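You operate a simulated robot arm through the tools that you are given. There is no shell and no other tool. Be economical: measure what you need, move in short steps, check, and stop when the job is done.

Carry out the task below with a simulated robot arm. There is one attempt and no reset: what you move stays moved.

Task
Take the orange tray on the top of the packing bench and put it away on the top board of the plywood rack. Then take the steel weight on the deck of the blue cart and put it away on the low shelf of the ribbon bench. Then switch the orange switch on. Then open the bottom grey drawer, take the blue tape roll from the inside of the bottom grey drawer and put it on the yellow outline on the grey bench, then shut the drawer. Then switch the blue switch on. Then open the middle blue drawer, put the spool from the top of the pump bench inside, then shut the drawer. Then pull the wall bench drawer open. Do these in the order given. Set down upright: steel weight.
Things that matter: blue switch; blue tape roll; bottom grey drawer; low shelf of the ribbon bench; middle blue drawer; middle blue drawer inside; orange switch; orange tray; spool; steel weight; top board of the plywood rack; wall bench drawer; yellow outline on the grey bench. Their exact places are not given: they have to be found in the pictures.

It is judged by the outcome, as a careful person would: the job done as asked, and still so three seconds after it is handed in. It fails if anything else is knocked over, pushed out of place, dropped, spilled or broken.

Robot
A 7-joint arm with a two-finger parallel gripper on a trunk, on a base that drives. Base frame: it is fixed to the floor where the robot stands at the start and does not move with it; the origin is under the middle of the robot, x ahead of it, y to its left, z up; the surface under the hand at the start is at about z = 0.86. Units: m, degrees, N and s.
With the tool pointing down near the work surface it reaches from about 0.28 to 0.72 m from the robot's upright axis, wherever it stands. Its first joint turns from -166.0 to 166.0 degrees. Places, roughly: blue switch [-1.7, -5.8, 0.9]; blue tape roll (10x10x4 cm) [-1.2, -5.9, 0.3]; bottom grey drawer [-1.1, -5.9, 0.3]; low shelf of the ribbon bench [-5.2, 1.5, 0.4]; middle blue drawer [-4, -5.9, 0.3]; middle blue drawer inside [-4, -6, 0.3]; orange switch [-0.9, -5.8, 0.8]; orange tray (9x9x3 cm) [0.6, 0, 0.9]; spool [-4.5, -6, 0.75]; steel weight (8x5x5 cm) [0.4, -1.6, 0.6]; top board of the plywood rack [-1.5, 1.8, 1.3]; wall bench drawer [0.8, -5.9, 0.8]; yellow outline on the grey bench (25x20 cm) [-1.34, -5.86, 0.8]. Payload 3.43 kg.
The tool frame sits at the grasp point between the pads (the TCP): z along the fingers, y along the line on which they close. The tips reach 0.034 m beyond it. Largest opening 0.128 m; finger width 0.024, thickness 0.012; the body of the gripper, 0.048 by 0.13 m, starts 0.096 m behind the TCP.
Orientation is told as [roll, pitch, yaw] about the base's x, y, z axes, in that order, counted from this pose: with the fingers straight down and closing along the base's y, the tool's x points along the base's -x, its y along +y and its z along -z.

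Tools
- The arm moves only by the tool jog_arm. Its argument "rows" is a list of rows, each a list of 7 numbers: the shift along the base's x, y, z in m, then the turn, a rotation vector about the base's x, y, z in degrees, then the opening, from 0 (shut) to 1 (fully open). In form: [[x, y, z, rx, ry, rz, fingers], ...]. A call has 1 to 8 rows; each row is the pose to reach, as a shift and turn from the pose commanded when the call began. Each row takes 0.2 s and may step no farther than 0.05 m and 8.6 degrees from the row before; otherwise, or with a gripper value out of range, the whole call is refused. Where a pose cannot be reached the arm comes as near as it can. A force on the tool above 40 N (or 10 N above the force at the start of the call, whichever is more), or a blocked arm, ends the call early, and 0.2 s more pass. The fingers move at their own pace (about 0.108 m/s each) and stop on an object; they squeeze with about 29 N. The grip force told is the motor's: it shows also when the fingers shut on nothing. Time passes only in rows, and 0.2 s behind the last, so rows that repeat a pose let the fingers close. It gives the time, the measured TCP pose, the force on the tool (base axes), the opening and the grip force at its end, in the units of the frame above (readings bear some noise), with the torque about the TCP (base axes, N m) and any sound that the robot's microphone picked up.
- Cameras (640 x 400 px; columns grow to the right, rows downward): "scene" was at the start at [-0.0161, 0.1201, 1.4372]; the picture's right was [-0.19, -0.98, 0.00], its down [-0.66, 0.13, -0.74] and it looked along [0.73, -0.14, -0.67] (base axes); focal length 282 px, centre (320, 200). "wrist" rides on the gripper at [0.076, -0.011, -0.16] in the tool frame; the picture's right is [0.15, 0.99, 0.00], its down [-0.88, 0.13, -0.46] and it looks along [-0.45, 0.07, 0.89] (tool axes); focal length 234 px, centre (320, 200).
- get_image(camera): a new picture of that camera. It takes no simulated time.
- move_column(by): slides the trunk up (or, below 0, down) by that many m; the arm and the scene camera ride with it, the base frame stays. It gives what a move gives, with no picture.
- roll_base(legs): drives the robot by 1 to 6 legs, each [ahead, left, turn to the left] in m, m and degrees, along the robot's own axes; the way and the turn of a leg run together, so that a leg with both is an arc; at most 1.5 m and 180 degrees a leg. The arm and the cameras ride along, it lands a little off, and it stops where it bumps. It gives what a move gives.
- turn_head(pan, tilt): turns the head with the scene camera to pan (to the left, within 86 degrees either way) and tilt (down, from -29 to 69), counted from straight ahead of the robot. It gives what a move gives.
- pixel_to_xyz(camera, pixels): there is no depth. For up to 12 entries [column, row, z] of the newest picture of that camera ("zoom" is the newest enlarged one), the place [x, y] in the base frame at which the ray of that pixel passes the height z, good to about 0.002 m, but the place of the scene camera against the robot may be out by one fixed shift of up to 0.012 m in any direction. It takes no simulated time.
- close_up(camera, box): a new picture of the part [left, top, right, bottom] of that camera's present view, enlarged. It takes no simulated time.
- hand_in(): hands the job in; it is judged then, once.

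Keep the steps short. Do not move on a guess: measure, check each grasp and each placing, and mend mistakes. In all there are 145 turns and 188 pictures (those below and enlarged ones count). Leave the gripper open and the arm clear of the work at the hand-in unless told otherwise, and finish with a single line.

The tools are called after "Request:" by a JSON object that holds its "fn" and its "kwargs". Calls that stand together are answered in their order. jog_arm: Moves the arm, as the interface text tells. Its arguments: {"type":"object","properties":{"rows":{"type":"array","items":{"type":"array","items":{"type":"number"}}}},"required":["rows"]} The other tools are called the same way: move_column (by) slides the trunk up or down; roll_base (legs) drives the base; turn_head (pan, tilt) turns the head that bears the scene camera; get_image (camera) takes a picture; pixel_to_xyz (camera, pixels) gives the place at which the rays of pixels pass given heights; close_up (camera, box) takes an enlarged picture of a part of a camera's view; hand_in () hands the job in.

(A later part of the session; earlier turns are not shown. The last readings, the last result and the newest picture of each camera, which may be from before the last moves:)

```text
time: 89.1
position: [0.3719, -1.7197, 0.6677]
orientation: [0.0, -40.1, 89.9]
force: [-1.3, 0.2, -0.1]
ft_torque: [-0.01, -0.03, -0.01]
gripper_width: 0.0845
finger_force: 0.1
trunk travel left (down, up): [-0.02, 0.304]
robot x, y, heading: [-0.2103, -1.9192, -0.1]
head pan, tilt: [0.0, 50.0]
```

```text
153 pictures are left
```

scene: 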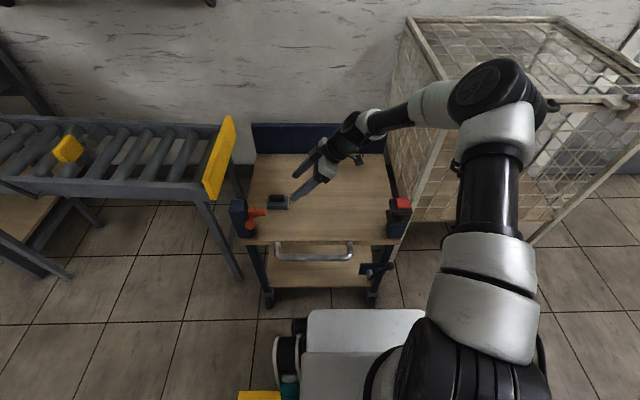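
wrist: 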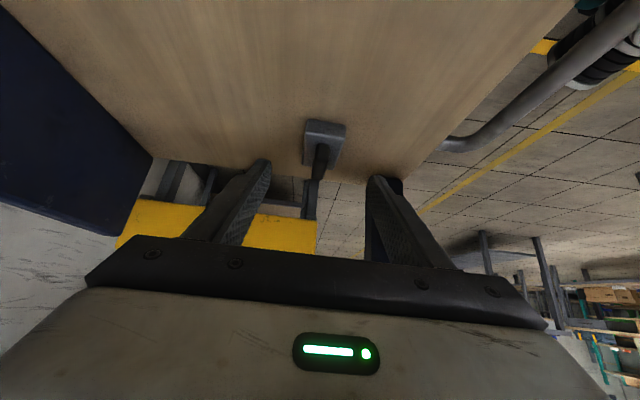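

I measure the weight in the wrist picture to check the fingers will straddle it.

Request:
{"fn": "close_up", "kwargs": {"camera": "wrist", "box": [250, 100, 410, 200]}}

Request:
{"fn": "pixel_to_xyz", "kwargs": {"camera": "wrist", "pixels": [[304, 132, 0.56], [344, 137, 0.56], [306, 121, 0.53], [346, 126, 0.53]]}}

```text
4.00 times, centred on (330, 150) of wrist
```

zoom: 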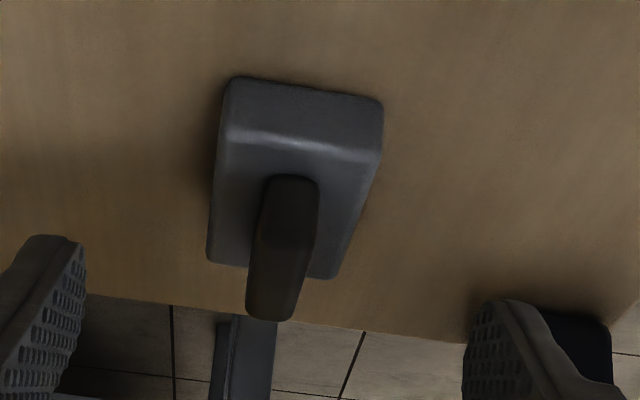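

```text
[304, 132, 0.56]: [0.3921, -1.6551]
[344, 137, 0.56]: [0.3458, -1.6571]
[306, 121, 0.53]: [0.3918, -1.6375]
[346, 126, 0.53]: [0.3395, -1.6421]
```

Fingers straddle it laterally (centre x≈0.369). I go to y -1.655 and lower stepwise, watching for contact with the deck.

Request:
{"fn": "jog_arm", "kwargs": {"rows": [[-0.003, 0.03, 0, 0, 0, 0, 0.66], [-0.003, 0.063, 0, 0, 0, 0, 0.66], [-0.003, 0.063, -0.03, 0, 0, 0, 0.66], [-0.003, 0.063, -0.05, 0, 0, 0, 0.66], [-0.003, 0.063, -0.06, 0, 0, 0, 0.66], [-0.003, 0.063, -0.065, 0, 0, 0, 0.66]]}}

Request:
{"fn": "close_up", "kwargs": {"camera": "scene", "box": [220, 120, 380, 220]}}

Request:
{"fn": "get_image", "kwargs": {"camera": "wrist"}}

```text
time: 90.5
position: [0.3694, -1.6552, 0.6043]
orientation: [0.0, -40.0, 89.9]
force: [0.3, -0.5, -0.2]
ft_torque: [0.01, 0.01, 0.0]
gripper_width: 0.0844
finger_force: 0.0
trunk travel left (down, up): [-0.02, 0.304]
robot x, y, heading: [-0.2127, -1.9241, 0.1]
head pan, tilt: [0.0, 50.0]
```

```text
4.00 times, centred on (300, 170) of scene
```

zoom: 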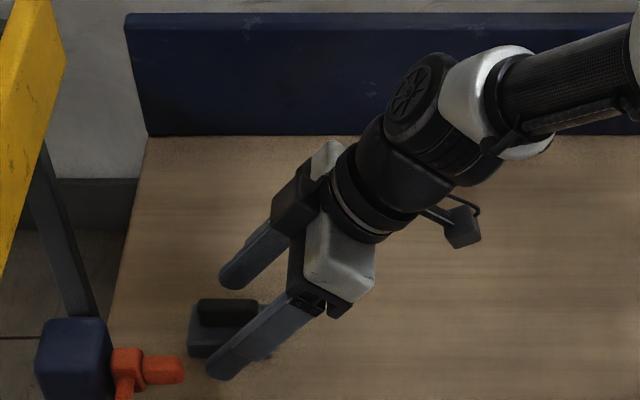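

```text
150 pictures are left
```

wrist: 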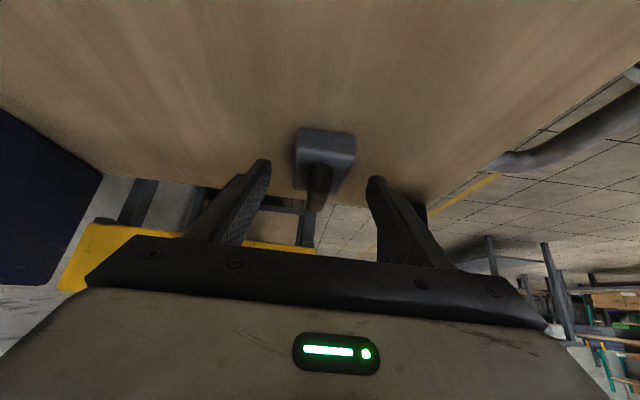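

Fingers straddle the weight, still above the deck. I lower on in small steps.

Request:
{"fn": "jog_arm", "kwargs": {"rows": [[0, 0, -0.005, 0, 0, 0, 0.66], [0, 0, -0.01, 0, 0, 0, 0.66], [0, 0, -0.014, 0, 0, 0, 0.66], [0, 0, -0.018, 0, 0, 0, 0.66], [0, 0, -0.022, 0, 0, 0, 0.66], [0, 0, -0.026, 0, 0, 0, 0.66]]}}

Request:
{"fn": "get_image", "kwargs": {"camera": "wrist"}}

```text
time: 91.5
position: [0.3715, -1.6559, 0.5924]
orientation: [-0.2, -40.4, 89.9]
force: [-4.1, -6.5, 18.9]
ft_torque: [0.04, 1.03, 0.46]
gripper_width: 0.0868
finger_force: 2.0
trunk travel left (down, up): [-0.02, 0.304]
robot x, y, heading: [-0.2126, -1.9231, -0.3]
head pan, tilt: [0.0, 50.0]
stopped in row 4: the force on the tool passed its limit at 45 N (the readings are from after the stop); the commanded pose is now the measured one
```

```text
149 pictures are left
```

wrist: 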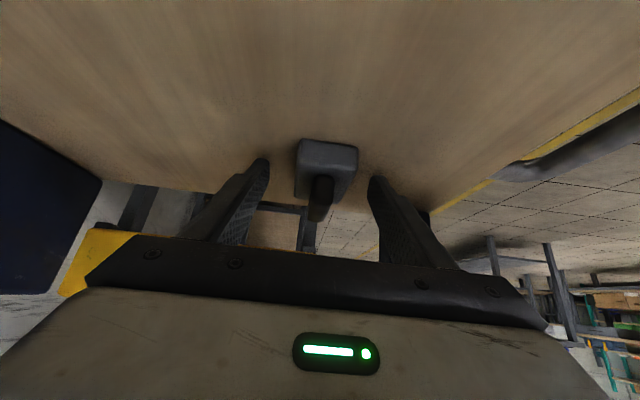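

The fingertip touched the deck at TCP z≈0.591 (deck ≈0.557). I rise 4 mm and close on the weight.

Request:
{"fn": "jog_arm", "kwargs": {"rows": [[0, 0, 0.004, 0, 0, 0, 0.66], [0, 0, 0.004, 0, 0, 0, 0.45], [0, 0, 0.004, 0, 0, 0, 0.25], [0, 0, 0.004, 0, 0, 0, 0.1], [0, 0, 0.004, 0, 0, 0, 0.1], [0, 0, 0.004, 0, 0, 0, 0.1]]}}

Request:
{"fn": "get_image", "kwargs": {"camera": "wrist"}}

```text
time: 92.8
position: [0.3701, -1.6551, 0.5959]
orientation: [-0.2, -40.2, 89.9]
force: [0.0, -0.2, -0.6]
ft_torque: [-0.08, 0.04, -0.01]
gripper_width: 0.0447
finger_force: 29.2
trunk travel left (down, up): [-0.02, 0.304]
robot x, y, heading: [-0.2093, -1.9219, -0.0]
head pan, tilt: [0.0, 50.0]
```

```text
148 pictures are left
```

wrist: 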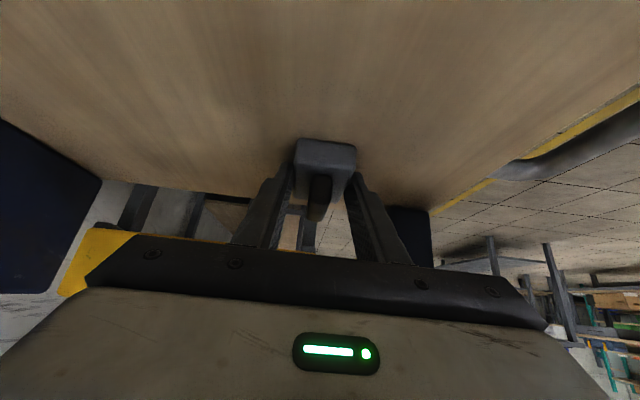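

The weight is held at 0.0447 m. I lift it a little and check that it does not swing in the grip.

Request:
{"fn": "jog_arm", "kwargs": {"rows": [[0, 0, 0.01, 0, 0, 0, 0.1], [0, 0, 0.03, 0, 0, 0, 0.1], [0, 0, 0.06, 0, 0, 0, 0.1], [0, 0, 0.1, 0, 0, 0, 0.1], [0, 0, 0.15, 0, 0, 0, 0.1], [0, 0, 0.2, 0, 0, 0, 0.1]]}}

Request:
{"fn": "get_image", "kwargs": {"camera": "wrist"}}

Request:
{"fn": "close_up", "kwargs": {"camera": "scene", "box": [200, 60, 440, 210]}}

```text
time: 94.2
position: [0.3705, -1.656, 0.796]
orientation: [-0.1, -40.2, 89.8]
force: [0.4, 0.5, -4.7]
ft_torque: [-0.07, 0.01, -0.02]
gripper_width: 0.0447
finger_force: 29.0
trunk travel left (down, up): [-0.02, 0.304]
robot x, y, heading: [-0.2121, -1.9222, -0.3]
head pan, tilt: [0.0, 50.0]
```

```text
147 pictures are left
```

wrist: 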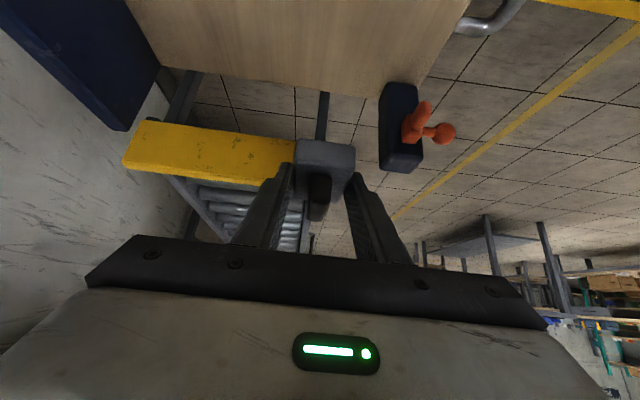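

```text
2.67 times, centred on (320, 135) of scene
```

zoom: 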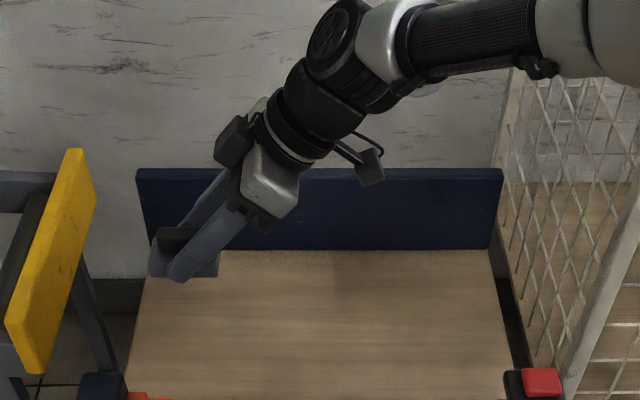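

Held firmly, weight about 0.45 kg, no swing. I back off from the cart, then swing the tool to point ahead.

Request:
{"fn": "roll_base", "kwargs": {"legs": [[-0.3, 0, 0]]}}

Request:
{"fn": "jog_arm", "kwargs": {"rows": [[-0.02, -0.03, 0.02, 0, 0, -8.5, 0.1], [-0.04, -0.06, 0.04, 0, 0, -17, 0.1], [-0.06, -0.09, 0.05, 0, 0, -25.5, 0.1], [-0.08, -0.12, 0.06, 0, 0, -34, 0.1], [-0.1, -0.15, 0.07, 0, 0, -42.5, 0.1], [-0.12, -0.18, 0.08, 0, 0, -51, 0.1], [-0.13, -0.2, 0.09, 0, 0, -59.5, 0.1], [-0.14, -0.22, 0.1, 0, 0, -68, 0.1]]}}

Request:
{"fn": "jog_arm", "kwargs": {"rows": [[0, 0, 0, 0, 0, -8.5, 0.1], [0, -0.02, 0, 0, 0, -17, 0.1], [0, -0.03, 0, 0, 0, -22, 0.1]]}}

Request:
{"fn": "get_image", "kwargs": {"camera": "scene"}}

```text
time: 96.3
position: [0.0709, -1.6561, 0.7965]
orientation: [-0.1, -40.2, 89.6]
force: [-0.8, -0.3, -5.4]
ft_torque: [-0.04, 0.02, -0.02]
gripper_width: 0.0448
finger_force: 29.1
trunk travel left (down, up): [-0.02, 0.304]
robot x, y, heading: [-0.5131, -1.9221, -0.4]
head pan, tilt: [0.0, 50.0]
```

```text
time: 98.1
position: [-0.0688, -1.875, 0.8948]
orientation: [0.0, -40.2, 21.5]
force: [-0.3, 0.7, -3.7]
ft_torque: [-0.02, 0.09, 0.01]
gripper_width: 0.0447
finger_force: 28.9
trunk travel left (down, up): [-0.02, 0.304]
robot x, y, heading: [-0.5131, -1.9189, -0.1]
head pan, tilt: [0.0, 50.0]
```

```text
time: 98.9
position: [-0.0693, -1.8887, 0.8952]
orientation: [-0.1, -39.7, 7.4]
force: [0.5, 0.2, -4.7]
ft_torque: [-0.02, 0.03, -0.05]
gripper_width: 0.0447
finger_force: 28.5
out of reach, approached as far as the arm can: row 2, 3
trunk travel left (down, up): [-0.02, 0.304]
robot x, y, heading: [-0.5123, -1.9233, -0.0]
head pan, tilt: [0.0, 50.0]
```

```text
145 pictures are left
```

scene: 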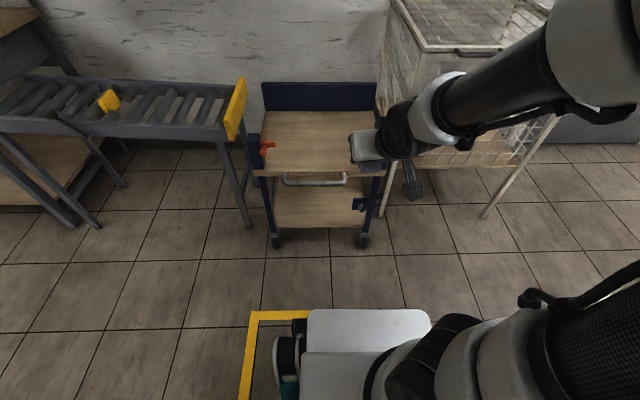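

The tool now points ahead. I return to the lane, face west and look for the way to the ribbon bench.

Request:
{"fn": "roll_base", "kwargs": {"legs": [[0, 0, 90], [1.3, 0, 0], [0, 0, 90]]}}

Request:
{"fn": "turn_head", "kwargs": {"pan": 0, "tilt": 15}}

Request:
{"fn": "get_image", "kwargs": {"camera": "scene"}}

Request:
{"fn": "turn_head", "kwargs": {"pan": 40, "tilt": 15}}

Request:
{"fn": "get_image", "kwargs": {"camera": "scene"}}

```text
time: 113.2
position: [-0.8822, -0.628, 0.8956]
orientation: [0.0, -40.0, -176.4]
force: [0.1, -0.7, -4.4]
ft_torque: [0.04, -0.05, 0.0]
gripper_width: 0.0443
finger_force: 28.8
trunk travel left (down, up): [-0.02, 0.304]
robot x, y, heading: [-0.4373, -0.6242, 176.1]
head pan, tilt: [0.0, 50.0]
```

```text
time: 114.2
position: [-0.8823, -0.6278, 0.8954]
orientation: [0.0, -39.9, -176.2]
force: [0.2, 0.6, -4.1]
ft_torque: [0.01, -0.05, 0.02]
gripper_width: 0.0448
finger_force: 29.2
trunk travel left (down, up): [-0.02, 0.304]
robot x, y, heading: [-0.4396, -0.6227, 176.3]
head pan, tilt: [0.0, 15.0]
```

```text
144 pictures are left
```

scene: 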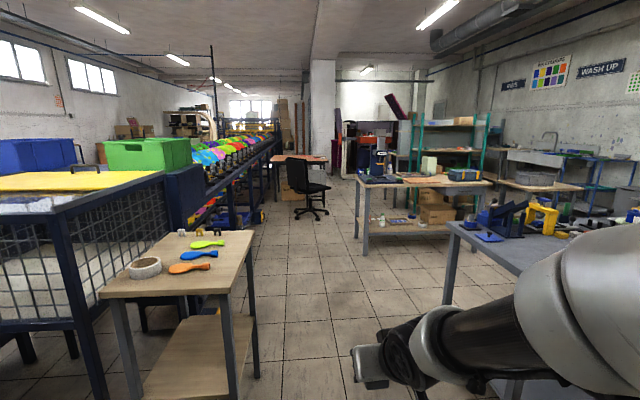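

```text
time: 115.2
position: [-0.8823, -0.6276, 0.8946]
orientation: [0.0, -39.9, -176.3]
force: [-0.6, -0.2, -4.2]
ft_torque: [-0.01, -0.08, 0.04]
gripper_width: 0.0448
finger_force: 29.0
trunk travel left (down, up): [-0.02, 0.304]
robot x, y, heading: [-0.4359, -0.6236, 175.8]
head pan, tilt: [40.0, 15.0]
```

```text
143 pictures are left
```

scene: 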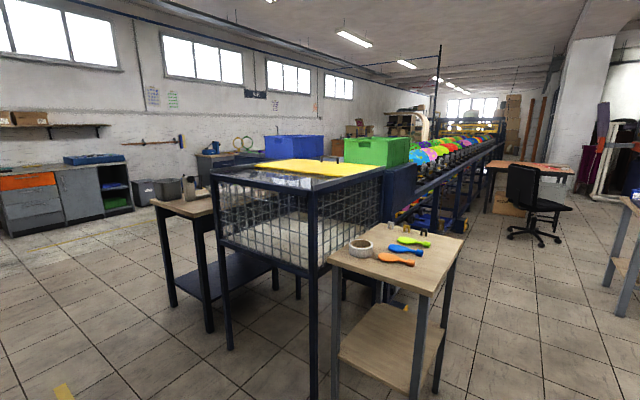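

The corridor runs straight ahead. I look ahead again to measure clearances.

Request:
{"fn": "turn_head", "kwargs": {"pan": -8, "tilt": 18}}

Request:
{"fn": "get_image", "kwargs": {"camera": "scene"}}

Request:
{"fn": "close_up", "kwargs": {"camera": "scene", "box": [220, 80, 420, 205]}}

```text
time: 116.4
position: [-0.8814, -0.6284, 0.8947]
orientation: [0.1, -39.9, -176.3]
force: [1.1, -0.2, -4.8]
ft_torque: [0.0, -0.04, -0.01]
gripper_width: 0.0449
finger_force: 28.8
trunk travel left (down, up): [-0.02, 0.304]
robot x, y, heading: [-0.4369, -0.6248, 176.1]
head pan, tilt: [-8.0, 18.0]
```

```text
142 pictures are left
```

scene: 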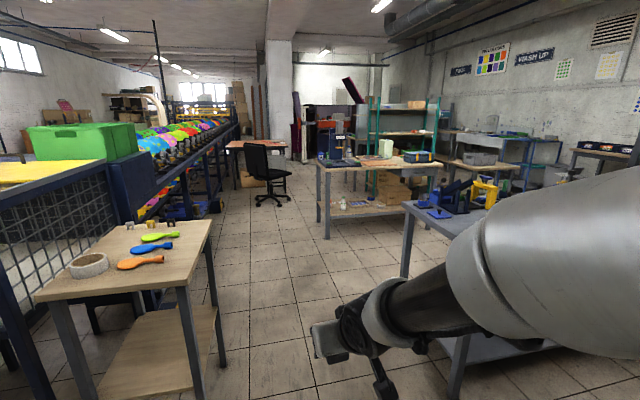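

```text
3.20 times, centred on (320, 142) of scene
```

zoom: 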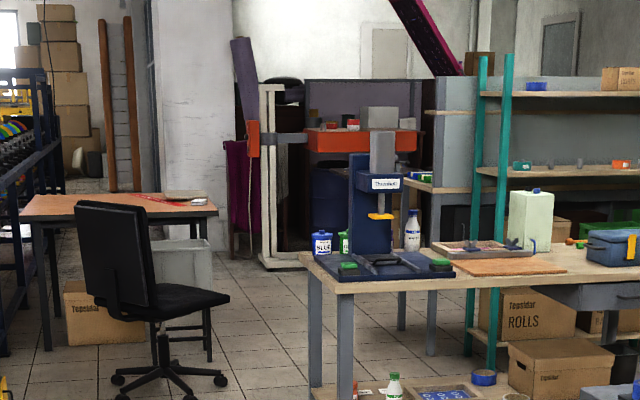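

Request:
{"fn": "pixel_to_xyz", "kwargs": {"camera": "scene", "pixels": [[326, 237, 0], [403, 278, 0], [222, 365, 0], [268, 205, 0], [455, 398, 0], [240, 195, 0.0], [318, 192, 0.4], [435, 185, 0.4], [372, 200, 0.0], [303, 163, 0.0]]}}

```text
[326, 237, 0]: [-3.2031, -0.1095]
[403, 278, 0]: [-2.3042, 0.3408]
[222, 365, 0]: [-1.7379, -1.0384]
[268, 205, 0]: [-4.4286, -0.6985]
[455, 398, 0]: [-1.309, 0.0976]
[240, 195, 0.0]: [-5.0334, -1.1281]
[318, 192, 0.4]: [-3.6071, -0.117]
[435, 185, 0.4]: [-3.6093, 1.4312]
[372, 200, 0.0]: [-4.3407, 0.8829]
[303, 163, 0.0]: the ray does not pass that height
```

The bench with the blue press has its leg at (-3.2,-0.1); the corridor y≈-0.5 is clear to x≈-4. I drive 2.1 m along it and look northwest.

Request:
{"fn": "roll_base", "kwargs": {"legs": [[1.1, 0, 0], [1.05, 0, 4]]}}

Request:
{"fn": "turn_head", "kwargs": {"pan": -35, "tilt": 15}}

Request:
{"fn": "get_image", "kwargs": {"camera": "scene"}}

Request:
{"fn": "turn_head", "kwargs": {"pan": 10, "tilt": 15}}

Request:
{"fn": "get_image", "kwargs": {"camera": "scene"}}

```text
time: 127.0
position: [-3.0116, -0.5305, 0.8955]
orientation: [0.0, -39.9, -172.9]
force: [0.5, 0.9, -4.0]
ft_torque: [0.03, -0.08, -0.03]
gripper_width: 0.0446
finger_force: 29.0
trunk travel left (down, up): [-0.02, 0.304]
robot x, y, heading: [-2.5647, -0.5032, 179.5]
head pan, tilt: [-8.0, 18.0]
```

```text
time: 127.9
position: [-3.0128, -0.5302, 0.8944]
orientation: [0.0, -39.9, -172.9]
force: [0.3, 0.1, -4.3]
ft_torque: [-0.01, -0.02, 0.02]
gripper_width: 0.0447
finger_force: 28.8
trunk travel left (down, up): [-0.02, 0.304]
robot x, y, heading: [-2.5671, -0.4995, 179.3]
head pan, tilt: [-35.0, 15.0]
```

```text
140 pictures are left
```

scene: 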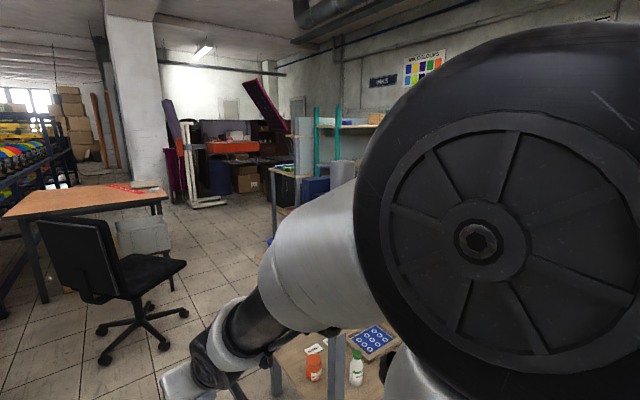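

```text
time: 129.0
position: [-3.0112, -0.5307, 0.8945]
orientation: [0.0, -39.9, -172.8]
force: [-0.1, -0.2, -4.4]
ft_torque: [-0.03, -0.06, 0.0]
gripper_width: 0.0447
finger_force: 29.0
trunk travel left (down, up): [-0.02, 0.304]
robot x, y, heading: [-2.5688, -0.5011, 179.2]
head pan, tilt: [10.0, 15.0]
```

```text
139 pictures are left
```

scene: 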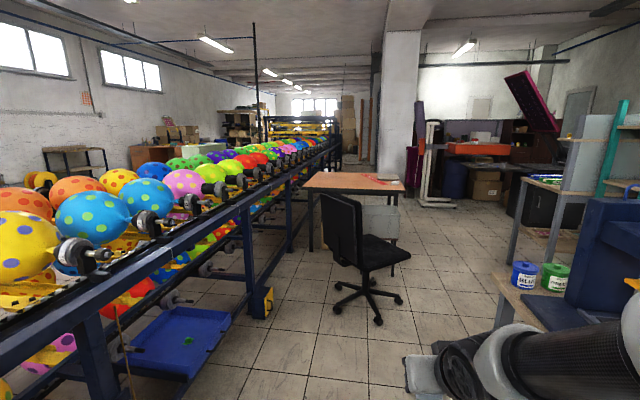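

I measure the chair and the next bench so as to choose the path.

Request:
{"fn": "pixel_to_xyz", "kwargs": {"camera": "scene", "pixels": [[402, 300, 0], [378, 320, 0], [372, 278, 0], [413, 240, 0.45], [495, 330, 0], [507, 265, 0], [440, 205, 0], [545, 265, 0], [510, 180, 0.86]]}}

Request:
{"fn": "close_up", "kwargs": {"camera": "scene", "box": [400, 100, 640, 250]}}

```text
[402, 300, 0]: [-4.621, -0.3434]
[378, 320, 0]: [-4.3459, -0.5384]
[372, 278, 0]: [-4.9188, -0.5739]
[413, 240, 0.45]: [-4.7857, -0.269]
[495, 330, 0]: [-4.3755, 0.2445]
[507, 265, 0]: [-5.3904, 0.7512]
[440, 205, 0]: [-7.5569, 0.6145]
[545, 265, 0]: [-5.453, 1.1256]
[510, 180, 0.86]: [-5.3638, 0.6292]
```

```text
2.67 times, centred on (520, 175) of scene
```

zoom: 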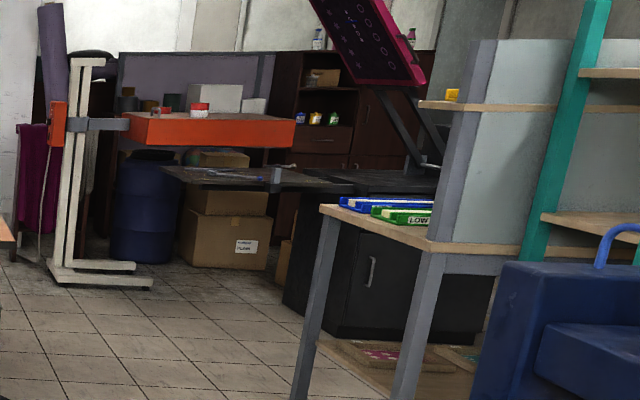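

I query the press bench's corner and the conveyor's legs, which bound the passage.

Request:
{"fn": "pixel_to_xyz", "kwargs": {"camera": "scene", "pixels": [[493, 268, 0.4], [493, 268, 0.35], [262, 318, 0], [500, 268, 0.86], [320, 348, 0], [310, 250, 0.0], [600, 300, 0.86], [120, 398, 0]]}}

Request:
{"fn": "close_up", "kwargs": {"camera": "scene", "box": [440, 220, 640, 345]}}

```text
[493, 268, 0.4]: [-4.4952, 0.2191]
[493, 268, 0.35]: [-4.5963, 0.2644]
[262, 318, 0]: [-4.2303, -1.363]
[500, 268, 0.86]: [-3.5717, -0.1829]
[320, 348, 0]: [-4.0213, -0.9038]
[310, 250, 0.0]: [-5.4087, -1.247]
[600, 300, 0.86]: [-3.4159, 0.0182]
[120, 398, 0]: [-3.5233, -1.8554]
```

```text
3.20 times, centred on (540, 282) of scene
```

zoom: 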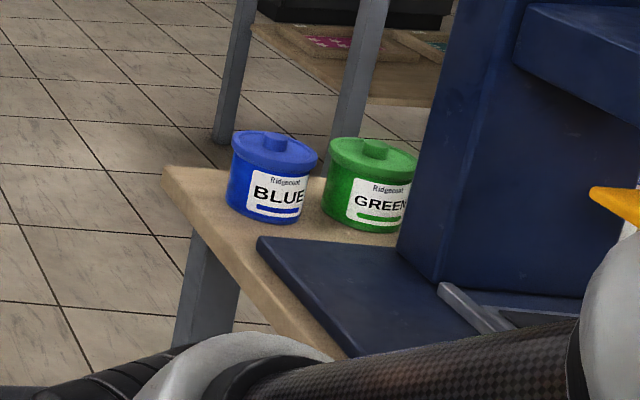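

The passage fits an arc of 1 m radius around the press bench corner (-3.6,-0.17), well off the chair. I drive to its start and the first 60° of it.

Request:
{"fn": "roll_base", "kwargs": {"legs": [[0.63, 0.18, 0.8], [1.05, 0, -60]]}}

Request:
{"fn": "turn_head", "kwargs": {"pan": 25, "tilt": 20}}

Request:
{"fn": "get_image", "kwargs": {"camera": "scene"}}

Request:
{"fn": "turn_head", "kwargs": {"pan": -20, "tilt": 25}}

Request:
{"fn": "get_image", "kwargs": {"camera": "scene"}}

```text
time: 137.7
position: [-4.335, 0.1662, 0.8949]
orientation: [0.1, -39.9, 128.7]
force: [-0.2, -0.2, -4.9]
ft_torque: [-0.04, -0.02, 0.03]
gripper_width: 0.0447
finger_force: 29.3
trunk travel left (down, up): [-0.02, 0.304]
robot x, y, heading: [-4.0815, -0.1994, 121.1]
head pan, tilt: [10.0, 15.0]
cut short: leg 2
```

```text
time: 138.4
position: [-4.3346, 0.1654, 0.8957]
orientation: [-0.1, -39.8, 128.8]
force: [0.4, 0.1, -4.4]
ft_torque: [-0.07, -0.04, -0.04]
gripper_width: 0.0448
finger_force: 28.9
trunk travel left (down, up): [-0.02, 0.304]
robot x, y, heading: [-4.0797, -0.197, 121.0]
head pan, tilt: [25.0, 20.0]
```

```text
136 pictures are left
```

scene: 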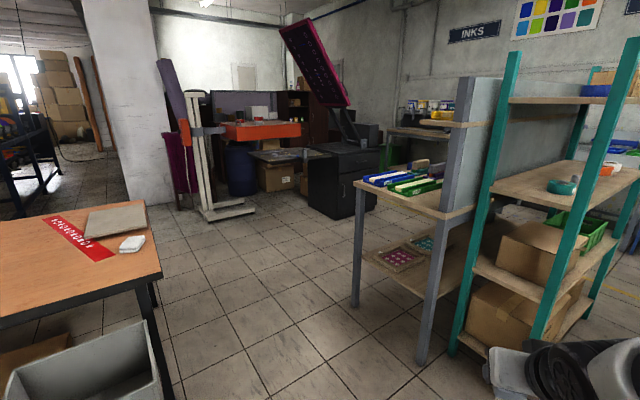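

```text
time: 139.6
position: [-4.335, 0.1651, 0.8949]
orientation: [0.0, -40.0, 128.7]
force: [0.6, -0.3, -4.3]
ft_torque: [-0.07, -0.06, 0.01]
gripper_width: 0.0446
finger_force: 28.6
trunk travel left (down, up): [-0.02, 0.304]
robot x, y, heading: [-4.0733, -0.1956, 121.2]
head pan, tilt: [-20.0, 25.0]
```

```text
135 pictures are left
```

scene: 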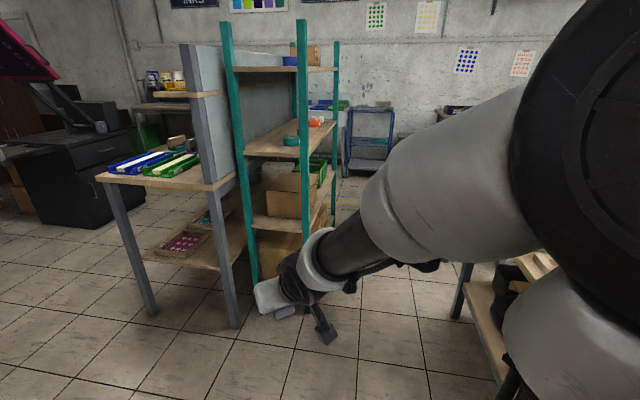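

The last leg was cut short. I look both sides for what was touched.

Request:
{"fn": "turn_head", "kwargs": {"pan": 86, "tilt": 40}}

Request:
{"fn": "get_image", "kwargs": {"camera": "scene"}}

Request:
{"fn": "turn_head", "kwargs": {"pan": -86, "tilt": 40}}

Request:
{"fn": "get_image", "kwargs": {"camera": "scene"}}

```text
time: 141.4
position: [-4.3357, 0.1649, 0.8944]
orientation: [-0.1, -39.9, 128.6]
force: [-0.8, -0.1, -4.3]
ft_torque: [-0.09, -0.06, 0.0]
gripper_width: 0.0445
finger_force: 29.6
trunk travel left (down, up): [-0.02, 0.304]
robot x, y, heading: [-4.0782, -0.1975, 121.1]
head pan, tilt: [85.9, 40.0]
```

```text
134 pictures are left
```

scene: 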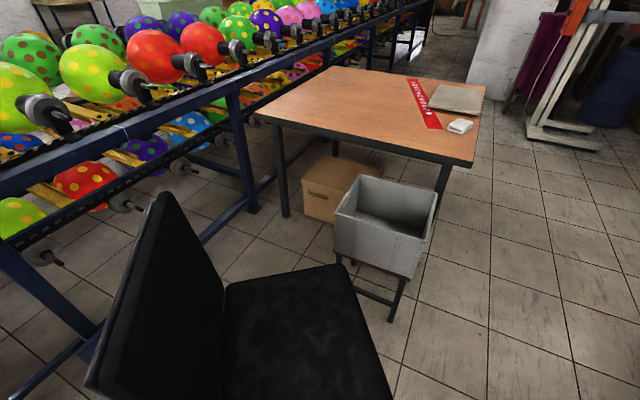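

```text
time: 144.0
position: [-4.3343, 0.1641, 0.8953]
orientation: [-0.1, -39.9, 128.8]
force: [1.0, 0.2, -5.3]
ft_torque: [-0.05, -0.04, 0.0]
gripper_width: 0.0447
finger_force: 28.6
trunk travel left (down, up): [-0.02, 0.304]
robot x, y, heading: [-4.0793, -0.2, 120.9]
head pan, tilt: [-85.9, 40.0]
```

```text
133 pictures are left
```

scene: 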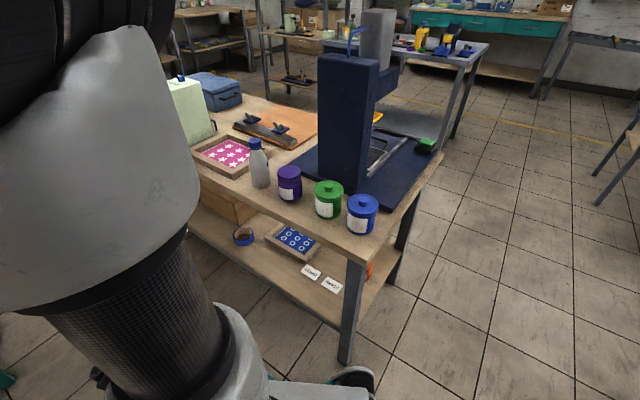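

The base's right side is touching the press bench's leg at (345,360); nothing looks displaced. I measure leg and chair distance.

Request:
{"fn": "pixel_to_xyz", "kwargs": {"camera": "scene", "pixels": [[343, 362, 0], [350, 265, 0.8], [360, 300, 0.5]]}}

Request:
{"fn": "roll_base", "kwargs": {"legs": [[0.02, 0.05, 0]]}}

Request:
{"fn": "turn_head", "kwargs": {"pan": 80, "tilt": 60}}

Request:
{"fn": "get_image", "kwargs": {"camera": "scene"}}

```text
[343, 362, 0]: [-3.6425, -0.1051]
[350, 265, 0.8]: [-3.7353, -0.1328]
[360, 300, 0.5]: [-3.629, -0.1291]
```

```text
time: 145.1
position: [-4.3782, 0.1578, 0.8938]
orientation: [-0.1, -39.7, 128.8]
force: [-0.6, 0.2, -5.0]
ft_torque: [-0.06, -0.04, 0.01]
gripper_width: 0.0448
finger_force: 29.3
trunk travel left (down, up): [-0.02, 0.304]
robot x, y, heading: [-4.1198, -0.2055, 121.1]
head pan, tilt: [-85.9, 40.0]
stopped in leg 1: the robot was blocked; the commanded pose is now the measured one
```

```text
time: 147.7
position: [-4.3784, 0.1584, 0.8934]
orientation: [-0.1, -39.8, 128.8]
force: [0.3, -0.5, -4.0]
ft_torque: [-0.07, -0.04, -0.01]
gripper_width: 0.0446
finger_force: 29.0
trunk travel left (down, up): [-0.02, 0.304]
robot x, y, heading: [-4.1232, -0.2042, 121.0]
head pan, tilt: [80.0, 60.0]
```

```text
132 pictures are left
```

scene: 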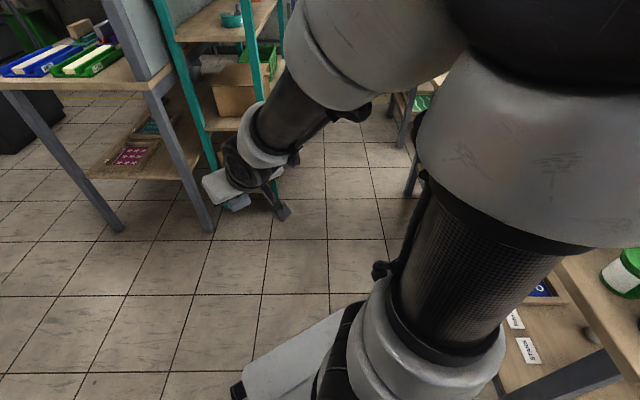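

That picture looks taken mid-turn; I take it again.

Request:
{"fn": "get_image", "kwargs": {"camera": "scene"}}

```text
131 pictures are left
```

scene: 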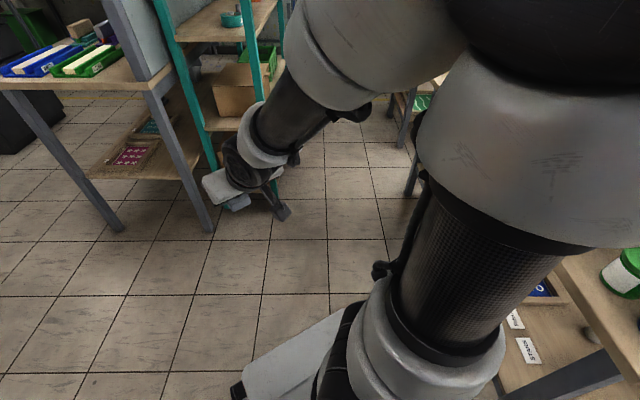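

Request:
{"fn": "turn_head", "kwargs": {"pan": 70, "tilt": 50}}

Request:
{"fn": "get_image", "kwargs": {"camera": "scene"}}

```text
time: 148.4
position: [-4.3788, 0.1579, 0.8948]
orientation: [-0.1, -39.7, 128.8]
force: [0.6, -0.7, -4.1]
ft_torque: [-0.07, -0.07, -0.01]
gripper_width: 0.0446
finger_force: 28.5
trunk travel left (down, up): [-0.02, 0.304]
robot x, y, heading: [-4.1227, -0.2009, 121.0]
head pan, tilt: [70.0, 50.0]
```

```text
130 pictures are left
```

scene: 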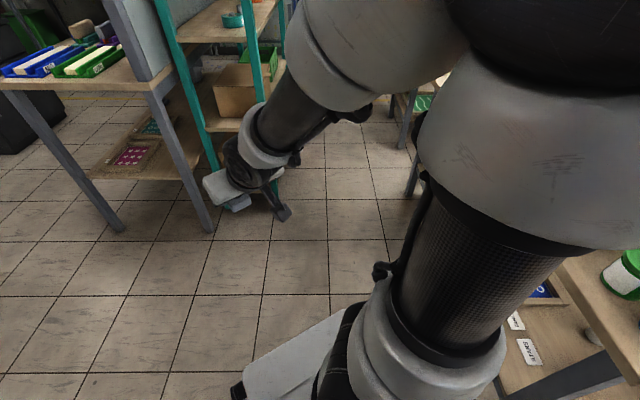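

The picture has not changed though the head reads 70. I test the head with another setting.

Request:
{"fn": "pixel_to_xyz", "kwargs": {"camera": "scene", "pixels": [[320, 200, 0.0], [120, 230, 0]]}}

Request:
{"fn": "turn_head", "kwargs": {"pan": -40, "tilt": 20}}

Request:
{"fn": "get_image", "kwargs": {"camera": "scene"}}

Request:
{"fn": "pixel_to_xyz", "kwargs": {"camera": "scene", "pixels": [[320, 200, 0.0], [120, 230, 0]]}}

```text
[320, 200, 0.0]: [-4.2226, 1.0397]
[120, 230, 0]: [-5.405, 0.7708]
```

```text
time: 150.3
position: [-4.3787, 0.1575, 0.8946]
orientation: [0.0, -39.8, 128.8]
force: [0.6, 0.8, -4.2]
ft_torque: [-0.05, -0.04, 0.02]
gripper_width: 0.0444
finger_force: 29.2
trunk travel left (down, up): [-0.02, 0.304]
robot x, y, heading: [-4.1203, -0.2064, 121.1]
head pan, tilt: [-40.0, 20.0]
```

```text
129 pictures are left
```

scene: 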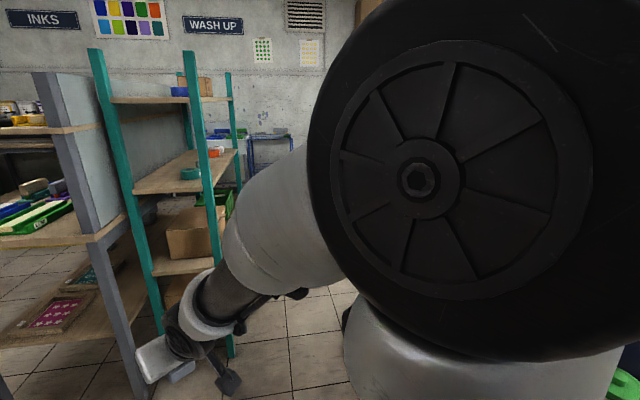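

```text
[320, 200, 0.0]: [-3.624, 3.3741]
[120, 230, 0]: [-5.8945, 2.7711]
```

The head was held up by the arm's elbow when passing. Now I try the left side again at a smaller tilt.

Request:
{"fn": "turn_head", "kwargs": {"pan": 60, "tilt": 20}}

Request:
{"fn": "turn_head", "kwargs": {"pan": 80, "tilt": 55}}

Request:
{"fn": "get_image", "kwargs": {"camera": "scene"}}

```text
time: 152.0
position: [-4.379, 0.1589, 0.8937]
orientation: [0.0, -39.8, 128.7]
force: [0.3, -0.5, -4.3]
ft_torque: [-0.06, -0.04, 0.0]
gripper_width: 0.0448
finger_force: 29.0
trunk travel left (down, up): [-0.02, 0.304]
robot x, y, heading: [-4.1213, -0.201, 121.3]
head pan, tilt: [60.0, 20.0]
```

```text
time: 153.0
position: [-4.3793, 0.1578, 0.894]
orientation: [0.0, -39.7, 128.8]
force: [0.6, 0.8, -4.6]
ft_torque: [-0.09, -0.03, 0.01]
gripper_width: 0.0448
finger_force: 29.1
trunk travel left (down, up): [-0.02, 0.304]
robot x, y, heading: [-4.1193, -0.2072, 121.2]
head pan, tilt: [80.0, 55.0]
```

```text
128 pictures are left
```

scene: 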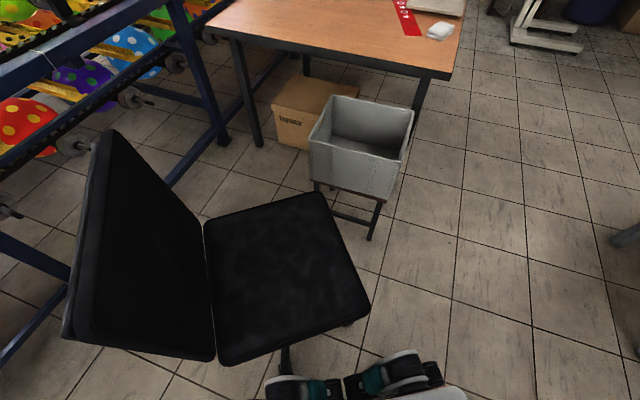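

The chair is close to the left wheel. I check whether it has moved from its earlier measured place (seat corner ≈(-4.79,-0.27)).

Request:
{"fn": "pixel_to_xyz", "kwargs": {"camera": "scene", "pixels": [[370, 300, 0.45], [318, 193, 0.45], [205, 222, 0.45], [290, 395, 0.1], [350, 325, 0.0], [320, 365, 0.1], [430, 370, 0.1], [285, 380, 0.1]]}}

```text
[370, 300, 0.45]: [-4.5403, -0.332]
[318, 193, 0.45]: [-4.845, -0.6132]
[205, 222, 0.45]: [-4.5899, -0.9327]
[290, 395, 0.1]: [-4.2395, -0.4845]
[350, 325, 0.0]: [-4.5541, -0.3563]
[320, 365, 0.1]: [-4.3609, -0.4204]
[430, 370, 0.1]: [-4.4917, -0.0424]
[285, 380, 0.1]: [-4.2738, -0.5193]
```

The chair's seat corner matches its earlier place, so it has not moved. I shift slightly right and drive forward out of the gap.

Request:
{"fn": "roll_base", "kwargs": {"legs": [[0.0, -0.04, 0], [0.5, 0, 0]]}}

Request:
{"fn": "turn_head", "kwargs": {"pan": 30, "tilt": 35}}

Request:
{"fn": "get_image", "kwargs": {"camera": "scene"}}

```text
time: 156.7
position: [-4.6068, 0.605, 0.8953]
orientation: [0.0, -39.8, 129.0]
force: [-0.2, -0.1, -5.1]
ft_torque: [-0.04, -0.01, -0.02]
gripper_width: 0.0446
finger_force: 29.2
trunk travel left (down, up): [-0.02, 0.304]
robot x, y, heading: [-4.3497, 0.2482, 121.5]
head pan, tilt: [80.0, 55.0]
```

```text
time: 157.8
position: [-4.6078, 0.6044, 0.8956]
orientation: [0.0, -39.8, 129.1]
force: [0.5, 0.3, -4.2]
ft_torque: [-0.06, -0.06, -0.01]
gripper_width: 0.0448
finger_force: 29.7
trunk travel left (down, up): [-0.02, 0.304]
robot x, y, heading: [-4.3478, 0.2412, 121.3]
head pan, tilt: [30.0, 35.0]
```

```text
127 pictures are left
```

scene: 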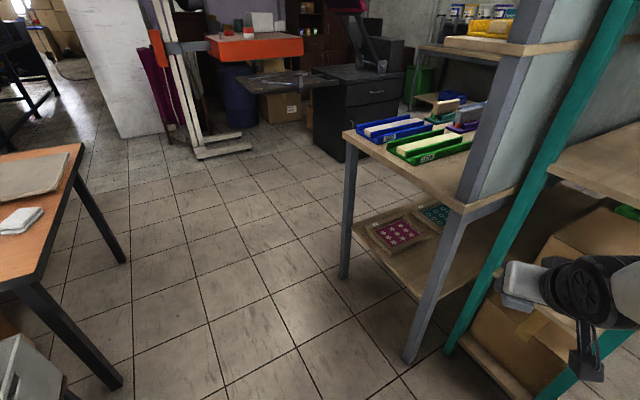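

Request:
{"fn": "pixel_to_xyz", "kwargs": {"camera": "scene", "pixels": [[343, 275, 0], [408, 358, 0], [455, 348, 0], [343, 132, 0.85], [462, 212, 0.85], [355, 215, 0.4], [445, 265, 0.4], [335, 155, 0], [122, 380, 0], [120, 262, 0], [80, 145, 0.75], [410, 245, 0.4]]}}

```text
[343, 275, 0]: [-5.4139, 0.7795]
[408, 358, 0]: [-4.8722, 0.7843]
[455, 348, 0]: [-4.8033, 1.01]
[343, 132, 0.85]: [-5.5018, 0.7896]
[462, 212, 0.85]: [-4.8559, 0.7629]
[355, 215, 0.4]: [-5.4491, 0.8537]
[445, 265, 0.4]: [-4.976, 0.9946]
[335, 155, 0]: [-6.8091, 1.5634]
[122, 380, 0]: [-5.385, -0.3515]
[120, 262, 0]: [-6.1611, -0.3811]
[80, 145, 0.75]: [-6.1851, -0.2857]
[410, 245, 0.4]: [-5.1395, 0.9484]
```

The ribbon bench spans x -5.45…-4.87, y from 0.77 north, open to the west; the gap to the desk is 1 m. I drive around to its west side and face it.

Request:
{"fn": "roll_base", "kwargs": {"legs": [[0, 0, 58.5], [0.9, 0, 0], [0.87, 0, 0], [0, 0, -90], [1.25, 0, 0]]}}

Request:
{"fn": "turn_head", "kwargs": {"pan": -60, "tilt": 35}}

Request:
{"fn": "get_image", "kwargs": {"camera": "scene"}}

Request:
{"fn": "turn_head", "kwargs": {"pan": 10, "tilt": 25}}

Request:
{"fn": "get_image", "kwargs": {"camera": "scene"}}

```text
time: 179.2
position: [-6.148, 1.942, 0.8948]
orientation: [0.0, -39.9, 97.2]
force: [0.0, 0.2, -4.0]
ft_torque: [-0.04, 0.0, 0.03]
gripper_width: 0.0445
finger_force: 28.7
trunk travel left (down, up): [-0.02, 0.304]
robot x, y, heading: [-6.1135, 1.4994, 89.6]
head pan, tilt: [30.0, 35.0]
```

```text
time: 180.9
position: [-6.1466, 1.9416, 0.8945]
orientation: [-0.1, -39.8, 97.2]
force: [1.0, 0.2, -4.0]
ft_torque: [-0.06, -0.03, 0.02]
gripper_width: 0.0447
finger_force: 28.7
trunk travel left (down, up): [-0.02, 0.304]
robot x, y, heading: [-6.1171, 1.4949, 89.8]
head pan, tilt: [-60.0, 35.0]
```

```text
126 pictures are left
```

scene: 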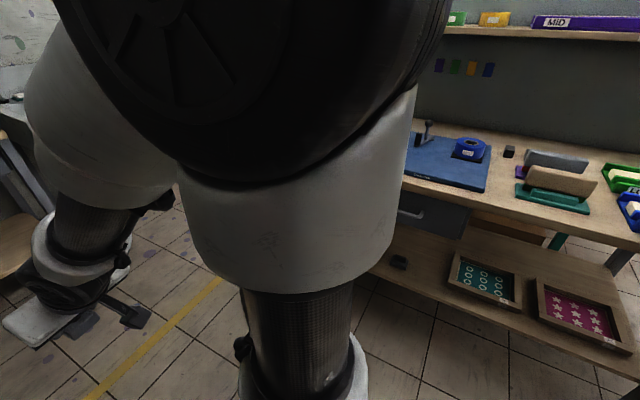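

```text
time: 182.3
position: [-6.1458, 1.9415, 0.8934]
orientation: [0.1, -39.7, 97.2]
force: [0.6, -0.5, -4.0]
ft_torque: [-0.06, 0.01, 0.01]
gripper_width: 0.0447
finger_force: 28.9
trunk travel left (down, up): [-0.02, 0.304]
robot x, y, heading: [-6.1141, 1.4988, 89.6]
head pan, tilt: [10.0, 25.0]
```

```text
125 pictures are left
```

scene: 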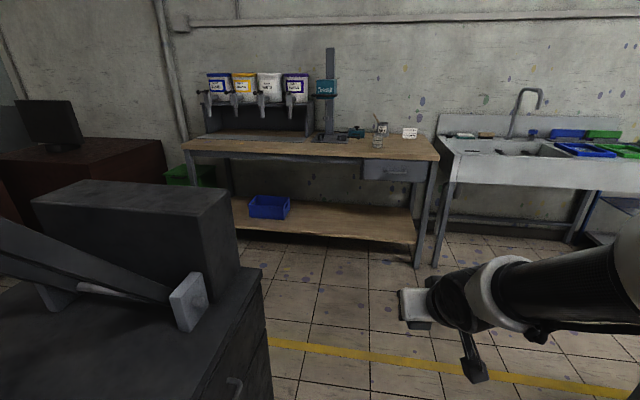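

I check the cabinet distance on my left before turning right.

Request:
{"fn": "pixel_to_xyz", "kwargs": {"camera": "scene", "pixels": [[262, 268, 0.75], [272, 395, 0.3], [240, 268, 0.85], [200, 320, 0.9]]}}

```text
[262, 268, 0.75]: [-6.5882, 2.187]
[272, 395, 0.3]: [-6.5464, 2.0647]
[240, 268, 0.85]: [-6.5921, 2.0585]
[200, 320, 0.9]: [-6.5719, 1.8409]
```

The cabinet's edge is at x≈-6.58. I shift 0.1 m right, raise the arm a bit, and turn right to face the bench.

Request:
{"fn": "jog_arm", "kwargs": {"rows": [[0, 0, 0.05, 0, 0, 0, 0.1], [0, 0, 0.1, 0, 0, 0, 0.1]]}}

Request:
{"fn": "roll_base", "kwargs": {"legs": [[0, -0.1, 0], [0, 0.03, -89.8]]}}

Request:
{"fn": "turn_head", "kwargs": {"pan": 15, "tilt": 40}}

Request:
{"fn": "get_image", "kwargs": {"camera": "scene"}}

Request:
{"fn": "get_image", "kwargs": {"camera": "wrist"}}

```text
time: 182.9
position: [-6.1466, 1.939, 0.9929]
orientation: [-0.1, -39.8, 97.1]
force: [0.1, -0.3, -4.5]
ft_torque: [-0.11, -0.02, -0.02]
gripper_width: 0.0447
finger_force: 28.8
trunk travel left (down, up): [-0.02, 0.304]
robot x, y, heading: [-6.1192, 1.4975, 89.4]
head pan, tilt: [10.0, 25.0]
```

```text
time: 188.4
position: [-5.596, 1.5511, 0.9931]
orientation: [0.0, -39.8, 7.8]
force: [0.3, 0.3, -3.5]
ft_torque: [0.0, 0.08, -0.03]
gripper_width: 0.0447
finger_force: 28.8
trunk travel left (down, up): [-0.02, 0.304]
robot x, y, heading: [-6.0378, 1.5151, 0.0]
head pan, tilt: [10.0, 25.0]
```

```text
time: 189.2
position: [-5.5961, 1.5502, 0.9929]
orientation: [0.0, -39.8, 7.7]
force: [0.2, -0.4, -4.2]
ft_torque: [0.01, 0.12, -0.01]
gripper_width: 0.0446
finger_force: 29.0
trunk travel left (down, up): [-0.02, 0.304]
robot x, y, heading: [-6.0357, 1.5212, 0.2]
head pan, tilt: [15.0, 40.0]
```

```text
124 pictures are left
```

scene: 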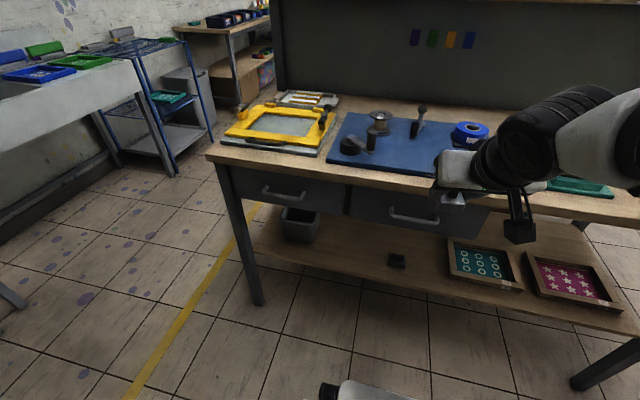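

```text
123 pictures are left
```

wrist: 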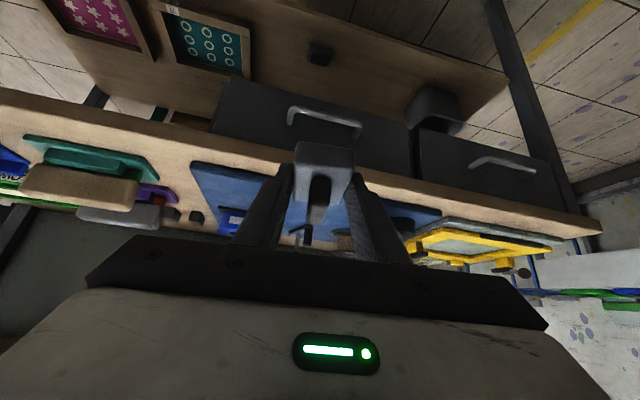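

The low shelf is free between the grey bin and the teal tray, apart from a small black block at (397,262). I measure shelf edge, drawers and objects.

Request:
{"fn": "close_up", "kwargs": {"camera": "scene", "box": [240, 180, 480, 330]}}

Request:
{"fn": "pixel_to_xyz", "kwargs": {"camera": "scene", "pixels": [[258, 303, 0], [578, 388, 0], [207, 158, 0.85], [440, 192, 0.85], [397, 262, 0.4], [450, 270, 0.4], [300, 238, 0.4], [335, 272, 0.4], [460, 297, 0.4], [345, 212, 0.65], [450, 242, 0.4]]}}

```text
2.67 times, centred on (360, 255) of scene
```

zoom: 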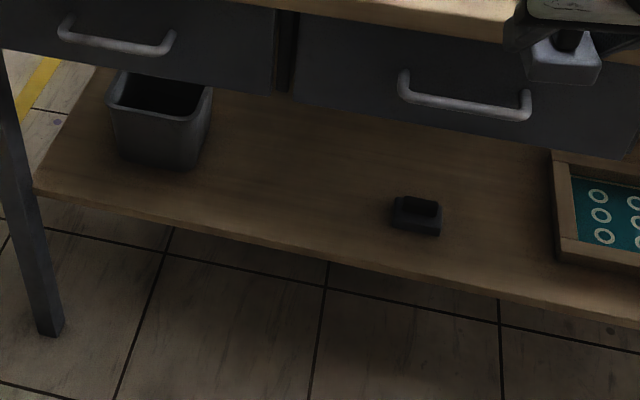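

```text
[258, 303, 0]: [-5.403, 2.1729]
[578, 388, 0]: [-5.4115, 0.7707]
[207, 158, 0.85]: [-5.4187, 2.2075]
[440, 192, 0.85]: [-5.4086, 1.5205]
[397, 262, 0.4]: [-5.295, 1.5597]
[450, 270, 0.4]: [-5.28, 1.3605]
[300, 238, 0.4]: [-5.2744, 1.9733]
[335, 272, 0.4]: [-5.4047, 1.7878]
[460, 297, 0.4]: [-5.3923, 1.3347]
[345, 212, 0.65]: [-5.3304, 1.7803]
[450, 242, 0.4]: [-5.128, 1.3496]
```

Another identical weight already stands at (-5.295,1.56); the free spot is y≈1.76, x≈-5.29, shelf edge x≈-5.39, and no drawer handle is there. I shift the base left, then lower the arm in front of the bench.

Request:
{"fn": "roll_base", "kwargs": {"legs": [[0, 0.23, 0]]}}

Request:
{"fn": "jog_arm", "kwargs": {"rows": [[-0.02, 0, -0.04, 0, 0, -4, 0.1], [-0.02, 0, -0.085, 0, 0, -7.5, 0.1], [-0.02, 0, -0.13, 0, 0, -7.5, 0.1], [-0.02, 0, -0.175, 0, 0, -7.5, 0.1], [-0.02, 0, -0.22, 0, 0, -7.5, 0.1], [-0.02, 0, -0.265, 0, 0, -7.5, 0.1], [-0.02, 0, -0.31, 0, 0, -7.5, 0.1]]}}

Request:
{"fn": "get_image", "kwargs": {"camera": "scene"}}

Request:
{"fn": "get_image", "kwargs": {"camera": "wrist"}}

```text
time: 192.0
position: [-5.5956, 1.7793, 0.9931]
orientation: [0.0, -39.7, 7.5]
force: [0.0, 1.6, -5.8]
ft_torque: [0.0, 0.08, 0.01]
gripper_width: 0.0444
finger_force: 29.0
trunk travel left (down, up): [-0.02, 0.304]
robot x, y, heading: [-6.0381, 1.7458, -0.2]
head pan, tilt: [15.0, 40.0]
```

```text
time: 193.6
position: [-5.6014, 1.7827, 0.8588]
orientation: [0.0, -39.6, 0.0]
force: [0.1, 0.2, -4.9]
ft_torque: [-0.01, 0.08, -0.01]
gripper_width: 0.0447
finger_force: 28.9
out of reach, approached as far as the arm can: row 3, 4, 5, 6, 7
trunk travel left (down, up): [-0.02, 0.304]
robot x, y, heading: [-6.0384, 1.7475, -0.3]
head pan, tilt: [15.0, 40.0]
```

```text
121 pictures are left
```

scene: 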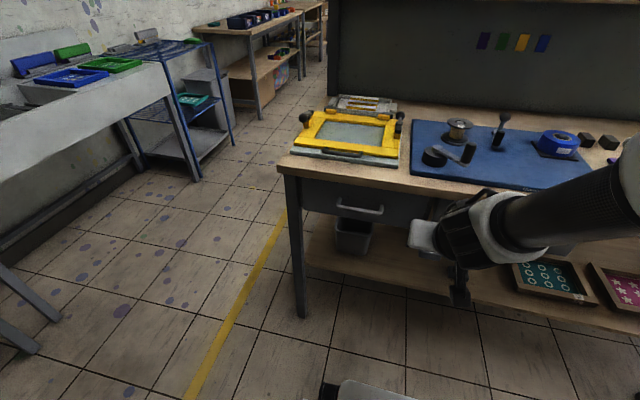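

```text
120 pictures are left
```

wrist: 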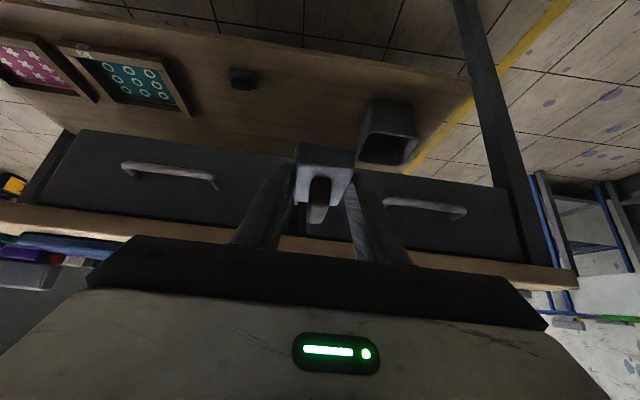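

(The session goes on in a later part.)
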